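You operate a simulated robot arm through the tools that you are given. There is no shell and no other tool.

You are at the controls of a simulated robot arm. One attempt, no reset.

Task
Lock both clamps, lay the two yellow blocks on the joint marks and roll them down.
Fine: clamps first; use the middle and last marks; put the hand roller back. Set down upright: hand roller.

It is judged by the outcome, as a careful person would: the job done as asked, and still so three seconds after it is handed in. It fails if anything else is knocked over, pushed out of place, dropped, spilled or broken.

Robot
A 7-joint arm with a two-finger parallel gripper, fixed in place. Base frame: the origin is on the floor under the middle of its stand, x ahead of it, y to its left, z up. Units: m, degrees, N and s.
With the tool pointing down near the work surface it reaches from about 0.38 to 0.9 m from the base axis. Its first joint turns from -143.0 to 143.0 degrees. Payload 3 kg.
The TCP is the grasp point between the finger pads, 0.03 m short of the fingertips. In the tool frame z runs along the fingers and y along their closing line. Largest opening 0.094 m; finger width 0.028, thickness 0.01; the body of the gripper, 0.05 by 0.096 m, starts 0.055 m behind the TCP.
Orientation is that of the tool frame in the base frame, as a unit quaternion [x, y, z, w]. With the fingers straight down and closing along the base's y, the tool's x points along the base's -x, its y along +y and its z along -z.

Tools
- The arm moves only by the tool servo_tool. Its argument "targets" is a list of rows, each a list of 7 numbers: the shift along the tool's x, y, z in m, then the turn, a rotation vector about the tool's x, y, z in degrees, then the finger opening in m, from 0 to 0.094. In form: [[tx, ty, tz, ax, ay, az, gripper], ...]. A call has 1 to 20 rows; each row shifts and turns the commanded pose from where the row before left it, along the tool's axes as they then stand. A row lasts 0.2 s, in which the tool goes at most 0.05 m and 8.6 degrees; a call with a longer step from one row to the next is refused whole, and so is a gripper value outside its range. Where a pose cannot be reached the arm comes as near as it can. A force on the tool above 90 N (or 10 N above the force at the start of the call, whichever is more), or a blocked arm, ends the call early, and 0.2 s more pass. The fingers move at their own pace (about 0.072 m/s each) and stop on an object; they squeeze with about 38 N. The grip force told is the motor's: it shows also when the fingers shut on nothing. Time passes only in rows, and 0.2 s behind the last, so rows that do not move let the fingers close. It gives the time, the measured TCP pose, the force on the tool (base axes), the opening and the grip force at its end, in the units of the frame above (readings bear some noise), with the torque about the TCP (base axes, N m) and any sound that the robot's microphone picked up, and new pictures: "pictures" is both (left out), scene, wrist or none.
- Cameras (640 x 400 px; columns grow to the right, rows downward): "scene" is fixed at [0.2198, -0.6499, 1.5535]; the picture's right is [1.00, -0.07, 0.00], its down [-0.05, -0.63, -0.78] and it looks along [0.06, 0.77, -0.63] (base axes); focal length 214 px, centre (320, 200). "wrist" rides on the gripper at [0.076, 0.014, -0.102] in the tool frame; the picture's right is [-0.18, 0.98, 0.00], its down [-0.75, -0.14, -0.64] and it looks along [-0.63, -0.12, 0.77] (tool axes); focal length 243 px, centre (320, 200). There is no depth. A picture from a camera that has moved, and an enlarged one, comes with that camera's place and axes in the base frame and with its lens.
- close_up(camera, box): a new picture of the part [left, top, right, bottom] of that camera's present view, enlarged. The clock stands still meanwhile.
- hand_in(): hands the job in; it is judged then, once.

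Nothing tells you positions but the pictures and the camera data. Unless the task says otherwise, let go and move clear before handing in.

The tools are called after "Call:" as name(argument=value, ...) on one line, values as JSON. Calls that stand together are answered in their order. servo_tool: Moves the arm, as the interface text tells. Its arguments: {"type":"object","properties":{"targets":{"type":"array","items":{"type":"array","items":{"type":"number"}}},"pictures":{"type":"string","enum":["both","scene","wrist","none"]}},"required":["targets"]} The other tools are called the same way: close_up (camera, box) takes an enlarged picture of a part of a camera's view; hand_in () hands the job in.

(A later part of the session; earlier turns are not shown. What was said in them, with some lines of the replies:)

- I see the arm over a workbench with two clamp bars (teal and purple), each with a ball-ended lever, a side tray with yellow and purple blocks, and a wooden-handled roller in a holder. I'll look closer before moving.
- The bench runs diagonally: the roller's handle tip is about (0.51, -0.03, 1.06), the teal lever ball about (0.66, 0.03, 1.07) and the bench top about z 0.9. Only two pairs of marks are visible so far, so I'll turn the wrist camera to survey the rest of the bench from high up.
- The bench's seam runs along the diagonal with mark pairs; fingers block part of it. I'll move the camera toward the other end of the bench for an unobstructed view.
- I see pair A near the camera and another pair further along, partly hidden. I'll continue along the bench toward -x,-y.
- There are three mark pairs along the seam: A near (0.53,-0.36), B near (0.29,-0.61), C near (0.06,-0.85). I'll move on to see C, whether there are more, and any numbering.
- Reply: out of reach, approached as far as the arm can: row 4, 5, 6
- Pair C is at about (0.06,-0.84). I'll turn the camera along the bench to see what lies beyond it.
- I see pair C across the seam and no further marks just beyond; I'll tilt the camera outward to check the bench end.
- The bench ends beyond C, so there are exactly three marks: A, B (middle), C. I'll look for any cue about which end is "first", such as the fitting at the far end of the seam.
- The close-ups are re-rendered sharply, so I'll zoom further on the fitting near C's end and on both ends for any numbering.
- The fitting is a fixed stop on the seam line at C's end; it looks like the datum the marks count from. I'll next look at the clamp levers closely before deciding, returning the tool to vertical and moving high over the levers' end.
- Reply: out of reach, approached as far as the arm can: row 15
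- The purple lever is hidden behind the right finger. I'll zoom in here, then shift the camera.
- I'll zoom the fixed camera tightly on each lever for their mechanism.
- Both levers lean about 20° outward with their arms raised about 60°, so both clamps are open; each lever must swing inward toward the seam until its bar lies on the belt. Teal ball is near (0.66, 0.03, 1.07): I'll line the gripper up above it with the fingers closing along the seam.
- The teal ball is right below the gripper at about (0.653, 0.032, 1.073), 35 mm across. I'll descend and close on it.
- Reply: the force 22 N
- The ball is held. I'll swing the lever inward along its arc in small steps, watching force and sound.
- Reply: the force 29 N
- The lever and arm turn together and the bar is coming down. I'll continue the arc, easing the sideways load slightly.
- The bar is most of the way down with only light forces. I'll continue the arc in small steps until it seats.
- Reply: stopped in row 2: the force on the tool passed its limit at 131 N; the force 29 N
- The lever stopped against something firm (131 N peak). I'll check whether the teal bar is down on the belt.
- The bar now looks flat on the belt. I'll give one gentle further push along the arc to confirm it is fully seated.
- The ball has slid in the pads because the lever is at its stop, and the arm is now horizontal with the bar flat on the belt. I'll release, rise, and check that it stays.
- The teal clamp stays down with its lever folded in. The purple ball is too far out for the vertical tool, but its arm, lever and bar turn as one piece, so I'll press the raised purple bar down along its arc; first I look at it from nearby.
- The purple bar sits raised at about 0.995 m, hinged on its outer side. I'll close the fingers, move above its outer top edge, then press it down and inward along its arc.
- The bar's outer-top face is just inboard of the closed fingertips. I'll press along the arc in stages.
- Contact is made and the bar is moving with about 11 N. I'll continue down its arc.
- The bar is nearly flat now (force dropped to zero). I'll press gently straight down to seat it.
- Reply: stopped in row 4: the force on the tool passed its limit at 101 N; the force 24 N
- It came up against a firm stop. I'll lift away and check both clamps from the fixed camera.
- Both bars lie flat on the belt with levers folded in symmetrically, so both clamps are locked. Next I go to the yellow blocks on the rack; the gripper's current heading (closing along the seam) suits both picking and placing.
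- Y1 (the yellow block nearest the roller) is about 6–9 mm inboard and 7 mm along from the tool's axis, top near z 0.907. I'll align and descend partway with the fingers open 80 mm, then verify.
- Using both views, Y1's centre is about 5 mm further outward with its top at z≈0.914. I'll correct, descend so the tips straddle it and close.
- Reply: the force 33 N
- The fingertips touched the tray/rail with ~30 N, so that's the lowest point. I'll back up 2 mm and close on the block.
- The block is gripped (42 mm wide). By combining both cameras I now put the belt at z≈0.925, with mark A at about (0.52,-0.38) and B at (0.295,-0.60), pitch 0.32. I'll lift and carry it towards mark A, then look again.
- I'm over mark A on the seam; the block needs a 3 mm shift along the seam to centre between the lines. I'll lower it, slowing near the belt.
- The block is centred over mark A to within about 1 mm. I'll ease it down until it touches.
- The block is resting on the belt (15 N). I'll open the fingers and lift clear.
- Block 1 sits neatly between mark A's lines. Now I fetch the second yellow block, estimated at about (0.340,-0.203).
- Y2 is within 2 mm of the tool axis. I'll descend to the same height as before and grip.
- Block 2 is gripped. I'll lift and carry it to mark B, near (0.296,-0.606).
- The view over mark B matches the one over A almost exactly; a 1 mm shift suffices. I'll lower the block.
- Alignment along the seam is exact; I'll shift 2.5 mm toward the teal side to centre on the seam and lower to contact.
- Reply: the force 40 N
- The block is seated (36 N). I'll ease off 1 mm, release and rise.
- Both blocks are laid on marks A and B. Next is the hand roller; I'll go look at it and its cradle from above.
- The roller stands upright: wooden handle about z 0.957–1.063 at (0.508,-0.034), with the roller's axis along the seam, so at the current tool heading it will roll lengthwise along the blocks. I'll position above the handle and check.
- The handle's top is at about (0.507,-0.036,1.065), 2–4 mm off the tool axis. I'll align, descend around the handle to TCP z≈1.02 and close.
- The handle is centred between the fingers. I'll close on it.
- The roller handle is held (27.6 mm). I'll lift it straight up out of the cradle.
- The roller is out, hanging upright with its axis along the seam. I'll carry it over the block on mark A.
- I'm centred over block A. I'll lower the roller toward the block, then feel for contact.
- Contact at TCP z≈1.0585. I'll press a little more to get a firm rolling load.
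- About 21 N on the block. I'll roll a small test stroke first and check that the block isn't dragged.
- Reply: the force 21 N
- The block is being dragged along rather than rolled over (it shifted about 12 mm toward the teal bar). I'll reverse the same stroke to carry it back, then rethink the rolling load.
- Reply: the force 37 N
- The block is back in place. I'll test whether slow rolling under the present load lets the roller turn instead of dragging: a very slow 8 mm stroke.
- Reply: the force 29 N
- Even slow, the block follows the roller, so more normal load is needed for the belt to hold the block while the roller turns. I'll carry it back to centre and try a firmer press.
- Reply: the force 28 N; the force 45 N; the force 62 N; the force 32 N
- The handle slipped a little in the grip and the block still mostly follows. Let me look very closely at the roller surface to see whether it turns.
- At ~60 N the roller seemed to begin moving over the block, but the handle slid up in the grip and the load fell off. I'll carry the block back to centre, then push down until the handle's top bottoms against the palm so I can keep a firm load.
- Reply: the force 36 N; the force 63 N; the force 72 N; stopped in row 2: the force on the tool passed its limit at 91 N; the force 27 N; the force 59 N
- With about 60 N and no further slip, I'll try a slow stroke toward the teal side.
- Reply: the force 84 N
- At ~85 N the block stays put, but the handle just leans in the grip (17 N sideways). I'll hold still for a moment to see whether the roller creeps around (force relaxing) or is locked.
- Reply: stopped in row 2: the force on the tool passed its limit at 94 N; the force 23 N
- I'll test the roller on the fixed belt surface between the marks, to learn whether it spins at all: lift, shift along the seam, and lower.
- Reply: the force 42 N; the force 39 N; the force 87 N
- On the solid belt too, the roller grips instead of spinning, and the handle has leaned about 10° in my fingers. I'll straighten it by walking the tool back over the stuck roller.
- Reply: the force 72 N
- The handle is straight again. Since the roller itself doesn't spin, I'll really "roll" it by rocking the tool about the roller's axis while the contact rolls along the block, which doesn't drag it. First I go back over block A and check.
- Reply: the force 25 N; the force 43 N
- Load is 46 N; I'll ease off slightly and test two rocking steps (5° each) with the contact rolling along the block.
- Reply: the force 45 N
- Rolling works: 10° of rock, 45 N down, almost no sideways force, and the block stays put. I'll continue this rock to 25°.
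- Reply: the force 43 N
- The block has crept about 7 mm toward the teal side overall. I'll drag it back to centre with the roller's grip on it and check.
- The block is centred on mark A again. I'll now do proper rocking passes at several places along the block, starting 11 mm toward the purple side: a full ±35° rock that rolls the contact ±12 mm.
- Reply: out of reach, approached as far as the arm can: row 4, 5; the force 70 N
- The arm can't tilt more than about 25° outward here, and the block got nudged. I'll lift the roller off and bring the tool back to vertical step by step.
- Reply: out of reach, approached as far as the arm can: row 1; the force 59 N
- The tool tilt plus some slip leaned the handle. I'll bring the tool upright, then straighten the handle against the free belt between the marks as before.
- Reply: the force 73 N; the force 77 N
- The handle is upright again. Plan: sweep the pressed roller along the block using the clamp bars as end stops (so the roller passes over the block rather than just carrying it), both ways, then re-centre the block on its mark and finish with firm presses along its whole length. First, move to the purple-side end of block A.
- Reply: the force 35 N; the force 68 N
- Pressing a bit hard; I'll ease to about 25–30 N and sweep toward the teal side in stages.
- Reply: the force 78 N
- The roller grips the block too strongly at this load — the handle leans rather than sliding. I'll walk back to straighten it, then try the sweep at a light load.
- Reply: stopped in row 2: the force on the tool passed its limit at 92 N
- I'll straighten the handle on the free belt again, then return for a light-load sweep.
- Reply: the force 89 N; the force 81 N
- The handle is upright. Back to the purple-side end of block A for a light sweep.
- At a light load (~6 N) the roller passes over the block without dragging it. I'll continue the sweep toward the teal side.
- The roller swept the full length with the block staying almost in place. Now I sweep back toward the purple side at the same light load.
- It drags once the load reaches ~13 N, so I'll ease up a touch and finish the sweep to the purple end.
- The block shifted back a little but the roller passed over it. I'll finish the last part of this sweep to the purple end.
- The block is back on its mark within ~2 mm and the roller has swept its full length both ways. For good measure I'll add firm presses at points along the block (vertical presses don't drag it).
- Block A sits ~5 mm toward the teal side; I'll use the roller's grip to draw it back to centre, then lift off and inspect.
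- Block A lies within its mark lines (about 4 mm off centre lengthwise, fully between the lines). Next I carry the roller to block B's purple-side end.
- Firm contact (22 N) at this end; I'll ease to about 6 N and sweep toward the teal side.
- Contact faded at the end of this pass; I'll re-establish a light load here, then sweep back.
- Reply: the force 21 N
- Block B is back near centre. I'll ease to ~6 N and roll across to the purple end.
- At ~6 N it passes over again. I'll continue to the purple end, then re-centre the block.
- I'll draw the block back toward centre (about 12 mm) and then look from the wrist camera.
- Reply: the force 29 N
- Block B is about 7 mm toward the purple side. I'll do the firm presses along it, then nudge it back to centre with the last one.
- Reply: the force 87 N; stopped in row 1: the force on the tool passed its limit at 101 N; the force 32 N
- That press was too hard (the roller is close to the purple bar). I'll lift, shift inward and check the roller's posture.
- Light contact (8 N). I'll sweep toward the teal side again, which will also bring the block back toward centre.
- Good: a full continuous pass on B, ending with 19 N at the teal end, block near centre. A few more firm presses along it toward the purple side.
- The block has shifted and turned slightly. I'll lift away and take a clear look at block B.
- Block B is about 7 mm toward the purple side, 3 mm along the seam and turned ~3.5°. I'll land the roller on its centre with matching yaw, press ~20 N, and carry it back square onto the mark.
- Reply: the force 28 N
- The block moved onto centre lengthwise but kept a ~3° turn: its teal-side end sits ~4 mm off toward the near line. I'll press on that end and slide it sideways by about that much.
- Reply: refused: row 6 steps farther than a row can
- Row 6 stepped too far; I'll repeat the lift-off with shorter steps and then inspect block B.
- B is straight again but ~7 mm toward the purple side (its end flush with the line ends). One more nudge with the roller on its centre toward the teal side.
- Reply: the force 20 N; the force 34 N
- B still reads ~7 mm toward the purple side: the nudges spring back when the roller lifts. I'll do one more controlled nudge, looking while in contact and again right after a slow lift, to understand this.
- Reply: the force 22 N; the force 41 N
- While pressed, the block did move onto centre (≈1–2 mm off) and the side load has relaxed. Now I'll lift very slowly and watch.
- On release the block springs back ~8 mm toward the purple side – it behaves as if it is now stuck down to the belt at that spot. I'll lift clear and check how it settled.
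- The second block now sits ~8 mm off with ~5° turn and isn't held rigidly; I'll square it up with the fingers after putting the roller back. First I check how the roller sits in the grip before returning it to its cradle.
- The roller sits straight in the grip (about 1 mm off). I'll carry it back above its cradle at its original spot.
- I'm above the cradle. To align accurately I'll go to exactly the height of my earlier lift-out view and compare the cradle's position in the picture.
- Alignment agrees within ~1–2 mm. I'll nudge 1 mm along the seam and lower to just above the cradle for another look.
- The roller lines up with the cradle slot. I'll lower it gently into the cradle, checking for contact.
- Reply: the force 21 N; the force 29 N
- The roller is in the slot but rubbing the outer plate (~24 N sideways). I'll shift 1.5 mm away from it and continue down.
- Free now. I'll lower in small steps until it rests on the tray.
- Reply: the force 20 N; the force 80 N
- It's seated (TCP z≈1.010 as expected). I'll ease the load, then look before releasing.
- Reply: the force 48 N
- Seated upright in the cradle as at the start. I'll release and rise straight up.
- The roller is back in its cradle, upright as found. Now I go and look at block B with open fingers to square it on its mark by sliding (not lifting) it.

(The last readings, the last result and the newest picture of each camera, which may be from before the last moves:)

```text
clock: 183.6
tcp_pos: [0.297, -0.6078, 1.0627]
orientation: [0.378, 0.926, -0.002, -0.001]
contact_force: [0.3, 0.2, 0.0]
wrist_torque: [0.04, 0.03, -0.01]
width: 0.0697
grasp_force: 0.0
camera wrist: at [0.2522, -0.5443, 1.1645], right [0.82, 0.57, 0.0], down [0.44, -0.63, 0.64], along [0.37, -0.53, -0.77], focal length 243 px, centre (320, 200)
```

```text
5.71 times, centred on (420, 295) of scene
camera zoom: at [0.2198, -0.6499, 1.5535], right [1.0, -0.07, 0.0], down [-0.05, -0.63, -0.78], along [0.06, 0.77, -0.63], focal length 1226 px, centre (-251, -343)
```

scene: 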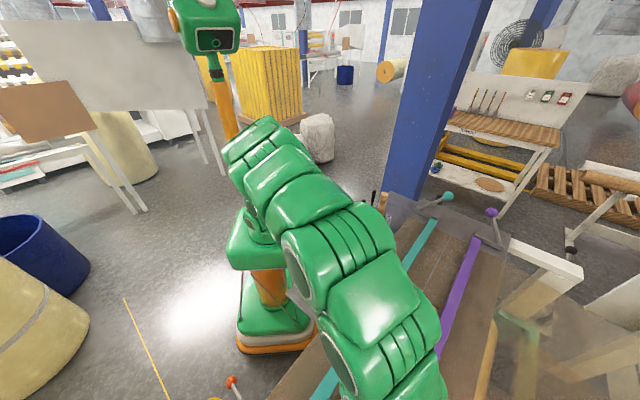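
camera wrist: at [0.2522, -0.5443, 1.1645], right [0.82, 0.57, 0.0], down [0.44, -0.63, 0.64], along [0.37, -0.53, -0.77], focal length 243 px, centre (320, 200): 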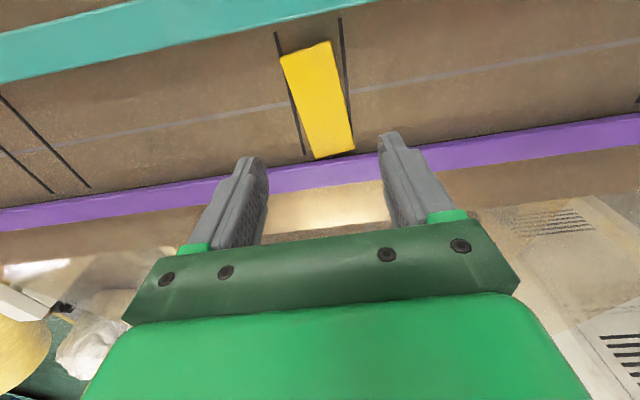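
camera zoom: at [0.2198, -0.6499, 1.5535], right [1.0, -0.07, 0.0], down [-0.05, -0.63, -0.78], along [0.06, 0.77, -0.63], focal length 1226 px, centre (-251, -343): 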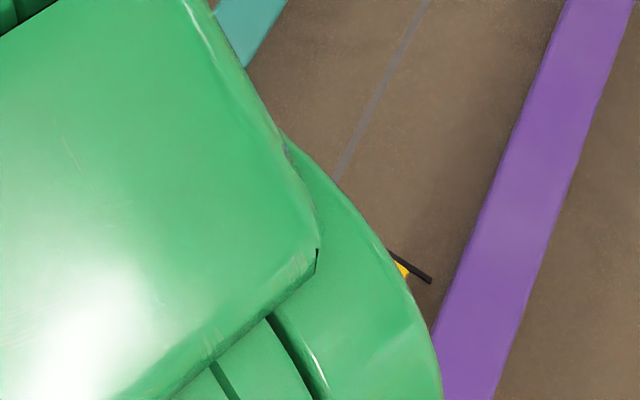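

B is turned ~5.5° and 7 mm toward the purple side. I'll match its yaw, grip its sides without lifting, then slide and turn it square onto the mark.

Call:
servo_tool(targets=[[-0.0013, 0, 0.03, 0, 0, -5.5, 0.07], [0, 0, 0.03, 0, 0, 0, 0.07], [0, 0, 0.025, 0, 0, 0, 0.07], [0, 0, 0.01, 0, 0, 0, 0.07]], pictures="wrist")

Call:
close_up(camera="wrist", box=[200, 0, 480, 240])

```text
clock: 184.6
tcp_pos: [0.2976, -0.6107, 0.9699]
orientation: [0.333, 0.943, -0.003, 0.001]
contact_force: [0.4, 0.0, -0.5]
wrist_torque: [-0.01, 0.04, -0.01]
width: 0.0701
grasp_force: 0.1
camera wrist: at [0.2475, -0.5497, 1.0716], right [0.76, 0.65, 0.0], down [0.5, -0.58, 0.64], along [0.42, -0.49, -0.76], focal length 243 px, centre (320, 200)
```

wrist: 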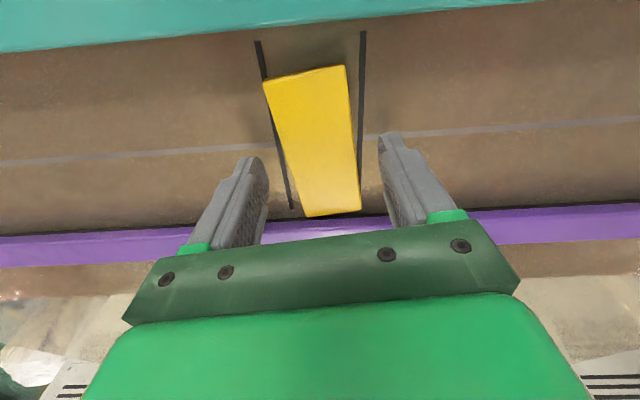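

```text
1.67 times, centred on (340, 120) of wrist
camera zoom: at [0.2475, -0.5497, 1.0716], right [0.76, 0.65, 0.0], down [0.5, -0.58, 0.64], along [0.42, -0.49, -0.76], focal length 404 px, centre (287, 333)
```

zoom: 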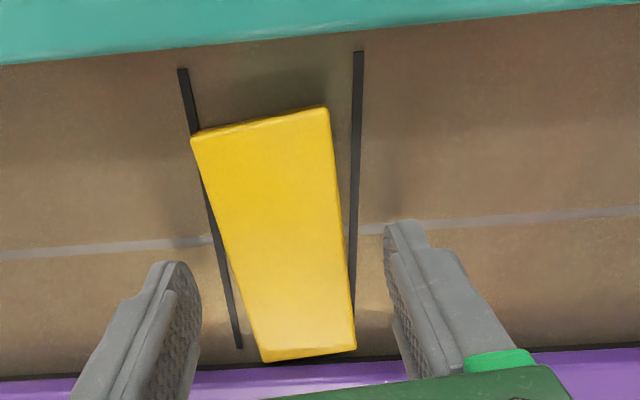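

Call:
servo_tool(targets=[[0, 0, 0.005, 0, 0, 0, 0.07], [0, 0, 0.002, 0, 0, 0, 0.07], [0, 0, 0, 0, 0, 0, 0.055], [0, 0, 0, 0, 0, 0, 0.045], [0, 0, 0, 0, 0, 0, 0.04], [0, 0, 0, 0, 0, 0, 0.04]], pictures="none")

Call:
close_up(camera="wrist", box=[200, 0, 480, 240])

```text
clock: 186.0
tcp_pos: [0.2976, -0.6086, 0.9623]
orientation: [0.333, 0.943, -0.002, 0.0]
contact_force: [0.1, 1.1, -0.6]
wrist_torque: [-0.03, -0.02, 0.0]
width: 0.0423
grasp_force: 38.3
```

```text
1.67 times, centred on (340, 120) of wrist
camera zoom: at [0.2473, -0.5494, 1.0635], right [0.76, 0.65, 0.0], down [0.5, -0.58, 0.64], along [0.42, -0.49, -0.77], focal length 404 px, centre (287, 333)
```

zoom: 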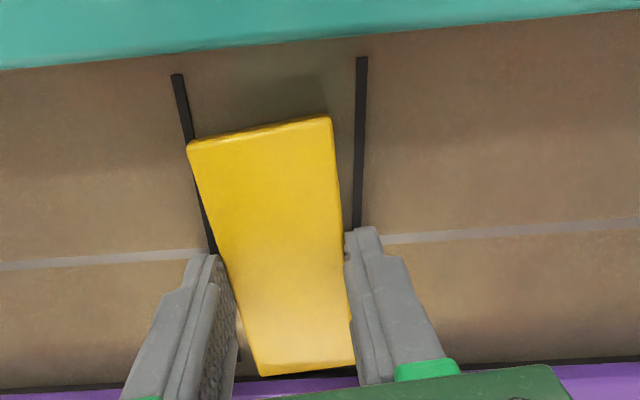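

The block is held without any vertical load. Slide and turn it square:

Call:
servo_tool(targets=[[0.0024, 0.0003, 0, 0, 0, 1.83, 0.04], [0.0024, 0.0002, 0, 0, 0, 1.83, 0.04], [0.0024, 0.0001, 0, 0, 0, 1.84, 0.04], [0, 0, 0, 0, 0, 0, 0.04]], pictures="none")

Call:
close_up(camera="wrist", box=[200, 0, 480, 240])

```text
clock: 187.0
tcp_pos: [0.2934, -0.6032, 0.963]
orientation: [0.378, 0.926, -0.002, 0.0]
contact_force: [5.9, -3.4, 5.0]
wrist_torque: [-0.01, -0.12, 0.01]
width: 0.0425
grasp_force: 38.3
```

```text
1.67 times, centred on (340, 120) of wrist
camera zoom: at [0.2479, -0.5403, 1.0633], right [0.82, 0.57, 0.0], down [0.44, -0.63, 0.64], along [0.37, -0.53, -0.76], focal length 404 px, centre (287, 333)
```

zoom: 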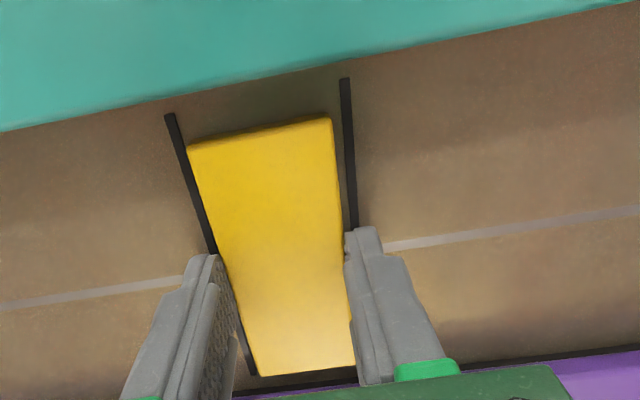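

Aligned. I'll release and see whether it stays.

Call:
servo_tool(targets=[[0, 0, 0, 0, 0, 0, 0.046], [0, 0, 0, 0, 0, 0, 0.055], [0, 0, 0, 0, 0, 0, 0.07], [0, 0, 0, 0, 0, 0, 0.07]], pictures="none")

Call:
close_up(camera="wrist", box=[200, 0, 480, 240])

Call:
servo_tool(targets=[[0, 0, -0.02, 0, 0, 0, 0.07], [0, 0, -0.04, 0, 0, 0, 0.07], [0, 0, -0.04, 0, 0, 0, 0.07], [0, 0, 0, 0, 0, 0, 0.07], [0, 0, 0, 0, 0, 0, 0.07]], pictures="wrist")

Call:
close_up(camera="wrist", box=[200, 0, 480, 240])

```text
clock: 188.0
tcp_pos: [0.2923, -0.6054, 0.9626]
orientation: [0.378, 0.926, -0.002, 0.0]
contact_force: [0.7, -0.3, -0.1]
wrist_torque: [-0.01, -0.03, 0.04]
width: 0.0699
grasp_force: 0.0
```

```text
1.67 times, centred on (340, 120) of wrist
camera zoom: at [0.2478, -0.5404, 1.0631], right [0.82, 0.57, 0.0], down [0.44, -0.63, 0.64], along [0.37, -0.53, -0.76], focal length 404 px, centre (287, 333)
```

zoom: 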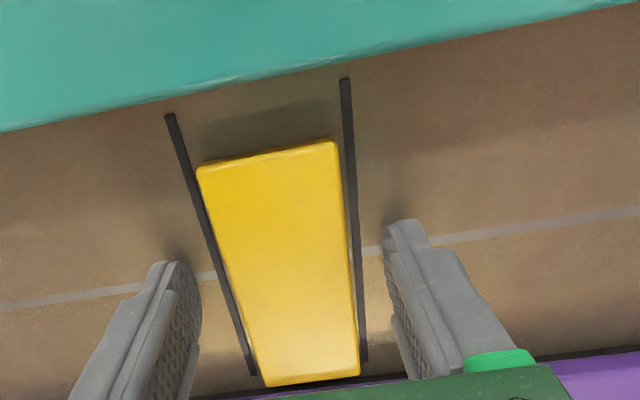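

```text
clock: 189.2
tcp_pos: [0.291, -0.6015, 1.0619]
orientation: [0.378, 0.926, -0.002, 0.001]
contact_force: [0.4, 0.0, 1.0]
wrist_torque: [0.0, 0.02, 0.01]
width: 0.0703
grasp_force: 0.0
camera wrist: at [0.247, -0.5386, 1.1633], right [0.82, 0.57, 0.0], down [0.44, -0.63, 0.64], along [0.37, -0.53, -0.77], focal length 243 px, centre (320, 200)
```

wrist: 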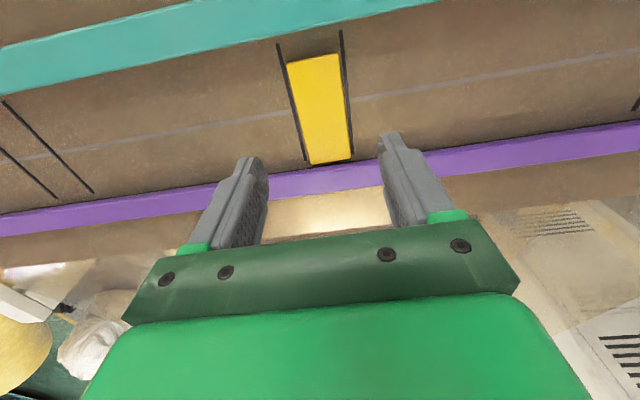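

```text
1.67 times, centred on (340, 120) of wrist
camera zoom: at [0.247, -0.5386, 1.1633], right [0.82, 0.57, 0.0], down [0.44, -0.63, 0.64], along [0.37, -0.53, -0.77], focal length 404 px, centre (287, 333)
```

zoom: 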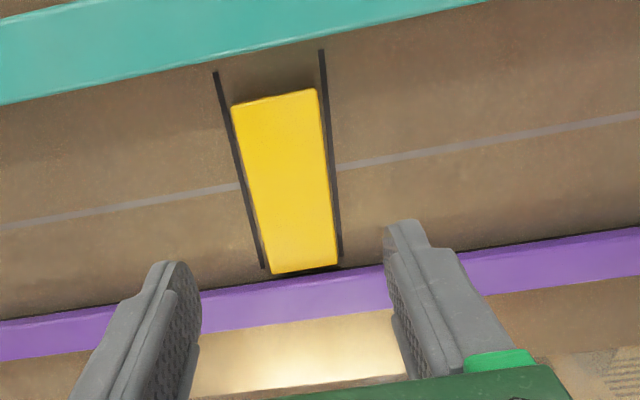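

After release the block drifted back ~6 mm lengthwise, so it really is bonded to the belt where it was rolled; it is now square and centred between its two lines. I'll check block A the same way.

Call:
servo_tool(targets=[[-0.0009, 0.0399, 0, 0, 0, 0, 0.07], [-0.0009, 0.0399, 0, 0, 0, 0, 0.07], [-0.0009, 0.0399, 0, 0, 0, 0, 0.07], [-0.0009, 0.0399, 0, 0, 0, 0, 0.07], [-0.0009, 0.0399, 0, 0, 0, 0, 0.07], [-0.0009, 0.0399, 0, 0, 0, 0, 0.07], [-0.0009, 0.0399, 0, 0, 0, 0, 0.07], [-0.0009, 0.0399, 0, 0, 0, 0, 0.07]], pictures="both")

Call:
close_up(camera="wrist", box=[200, 0, 480, 240])

Call:
close_up(camera="wrist", box=[0, 40, 200, 240])

```text
clock: 191.0
tcp_pos: [0.5221, -0.3819, 1.0629]
orientation: [0.378, 0.926, -0.002, 0.001]
contact_force: [-0.7, -0.4, 0.2]
wrist_torque: [0.0, -0.01, -0.02]
width: 0.0701
grasp_force: 0.1
camera wrist: at [0.477, -0.3162, 1.1649], right [0.82, 0.57, 0.0], down [0.44, -0.63, 0.64], along [0.37, -0.53, -0.77], focal length 243 px, centre (320, 200)
```

scene: 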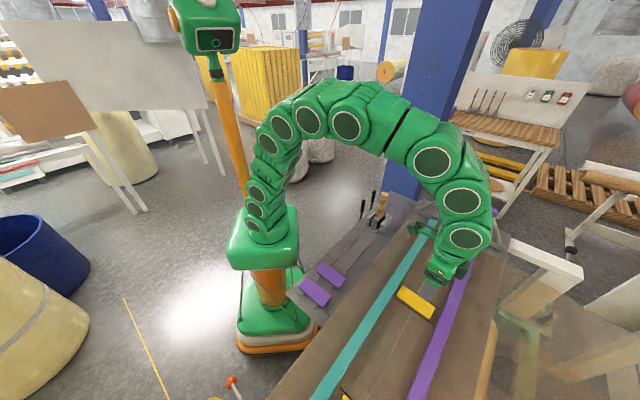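
wrist: 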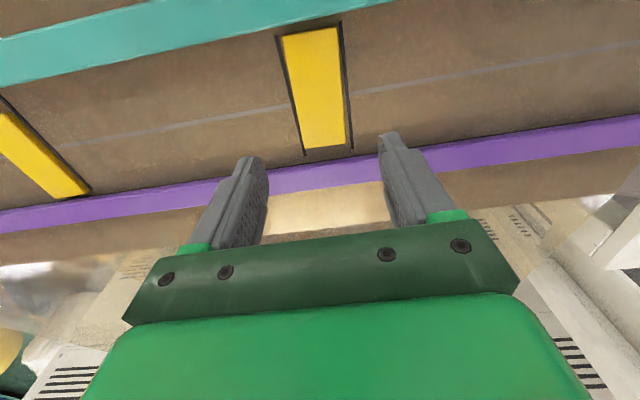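

```text
1.67 times, centred on (340, 120) of wrist
camera zoom: at [0.477, -0.3162, 1.1649], right [0.82, 0.57, 0.0], down [0.44, -0.63, 0.64], along [0.37, -0.53, -0.77], focal length 404 px, centre (287, 333)
```

zoom: 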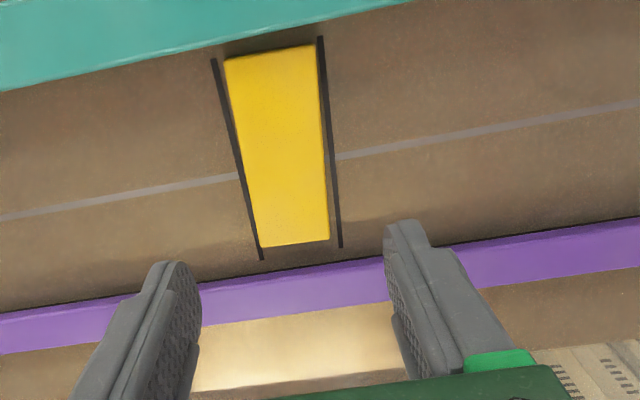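

```text
2.00 times, centred on (100, 140) of wrist
camera zoom: at [0.477, -0.3162, 1.1649], right [0.82, 0.57, 0.0], down [0.44, -0.63, 0.64], along [0.37, -0.53, -0.77], focal length 485 px, centre (760, 320)
```

zoom: 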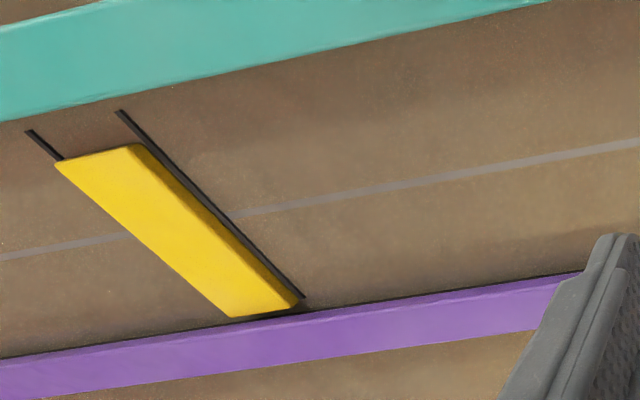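

Block A is straight and within its lines. Now a final check of clamps, rack and roller from the fixed camera as I move clear.

Call:
servo_tool(targets=[[0, 0, -0.04, 0, 0, 0, 0.07], [0, 0, -0.045, 0, 0, 0, 0.07], [0.04, 0, -0.02, 0, 0, 0, 0.07], [0.045, 0, 0, 0, 0, 0, 0.07], [0.045, 0, 0, 0, 0, 0, 0.07], [0.045, 0, 0, 0, 0, 0, 0.07], [0.045, 0, 0, 0, 0, 0, 0.07]], pictures="both")

Call:
close_up(camera="scene", box=[390, 180, 530, 270])

Call:
close_up(camera="scene", box=[320, 260, 480, 400])

Call:
close_up(camera="wrist", box=[0, 40, 320, 240])

```text
clock: 192.6
tcp_pos: [0.3635, -0.2261, 1.1664]
orientation: [0.378, 0.926, -0.002, 0.0]
contact_force: [-0.1, -0.5, 0.9]
wrist_torque: [-0.02, 0.06, 0.0]
width: 0.0702
grasp_force: 0.0
camera wrist: at [0.3192, -0.1614, 1.2676], right [0.82, 0.57, 0.0], down [0.44, -0.63, 0.64], along [0.37, -0.53, -0.77], focal length 243 px, centre (320, 200)
```

scene: 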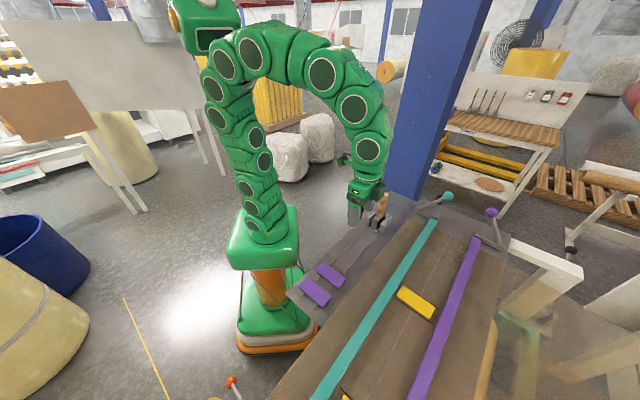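
wrist: 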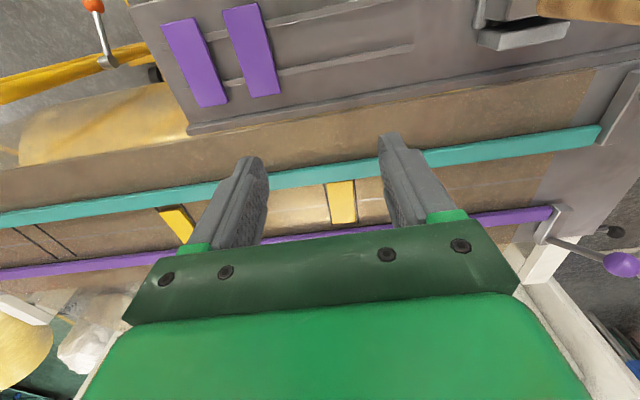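

```text
4.44 times, centred on (460, 225) of scene
camera zoom: at [0.2198, -0.6499, 1.5535], right [1.0, -0.07, 0.0], down [-0.05, -0.63, -0.78], along [0.06, 0.77, -0.63], focal length 953 px, centre (-302, 89)
```

zoom: 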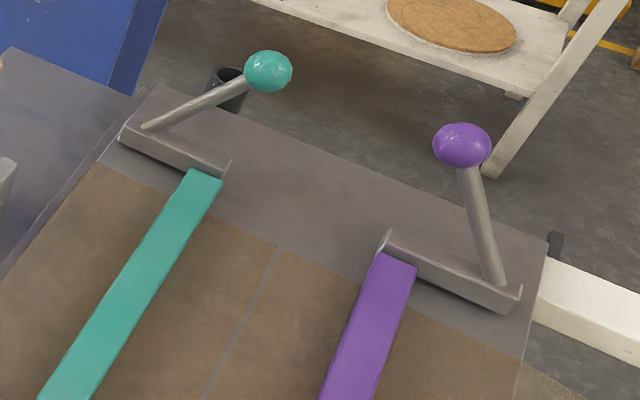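

```text
2.86 times, centred on (400, 330) of scene
camera zoom: at [0.2198, -0.6499, 1.5535], right [1.0, -0.07, 0.0], down [-0.05, -0.63, -0.78], along [0.06, 0.77, -0.63], focal length 613 px, centre (91, -171)
```

zoom: 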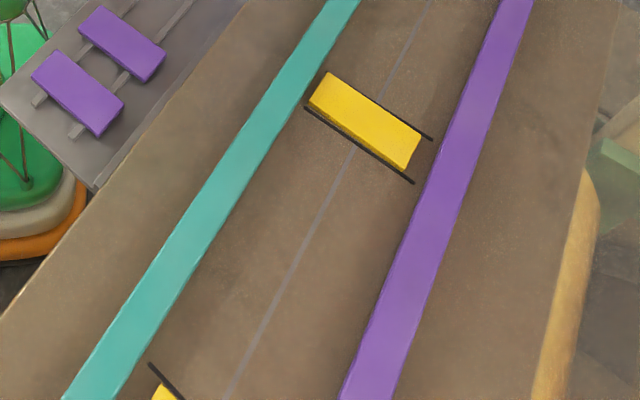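

```text
2.00 times, centred on (160, 140) of wrist
camera zoom: at [0.3192, -0.1614, 1.2676], right [0.82, 0.57, 0.0], down [0.44, -0.63, 0.64], along [0.37, -0.53, -0.77], focal length 485 px, centre (640, 320)
```

zoom: 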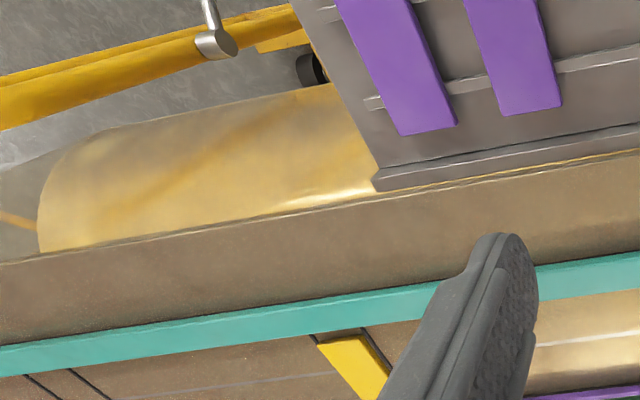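

Both clamps are locked, and the two yellow blocks lie square between the lines of marks A and B, rolled down. They sit about 6 mm and 8 mm off centre lengthwise. The roller stands upright in its cradle, the purple blocks are untouched, and the gripper is open and clear. I took A as the last mark because the stop at the other end looks like the start of the count; nothing on the bench confirms it. Handing in.

Call:
hand_in()

```text
The job is handed in.
```

The job is handed in: both clamps are locked, both yellow blocks are laid and rolled, and the roller is back upright in its cradle. I'm unsure about two things: which end counts as the "last" mark, and the lengthwise centring of the blocks.

- **Clamps:** Both bars were pressed down to a firm stop before I placed any blocks. I swung the teal one by its lever. The purple lever was out of reach with the tool vertical, so I pressed that bar down directly; the lever moved with it.
- **Marks used:** I used the middle mark and the one nearest the clamp levers. I took that one as last because a fixed stop sits on the seam line at the opposite end. Nothing on the bench is numbered, so this is my reading, not something I could confirm.
- **Block positions:** Both blocks are square and sit between their lines. Lengthwise, the one near the levers is about 6 mm off centre. The middle one is about 8 mm off, with one end level with or just past the line ends.
- **Rolling:** The roller did not turn freely, and under firm loads it dragged the blocks. I went over each block along its length with light passes of roughly 5–20 N, plus separate presses. On the middle block, contact faded at the end of two passes, and some presses were light.
- **Re-squaring:** The middle block had turned about 5°, so I squared it with the fingers after the roller was put away. I slid it without lifting. When I let go it moved back about 6 mm along its length, as if it had stuck to the belt there.

The purple blocks and the rest of the bench look undisturbed in the final pictures.
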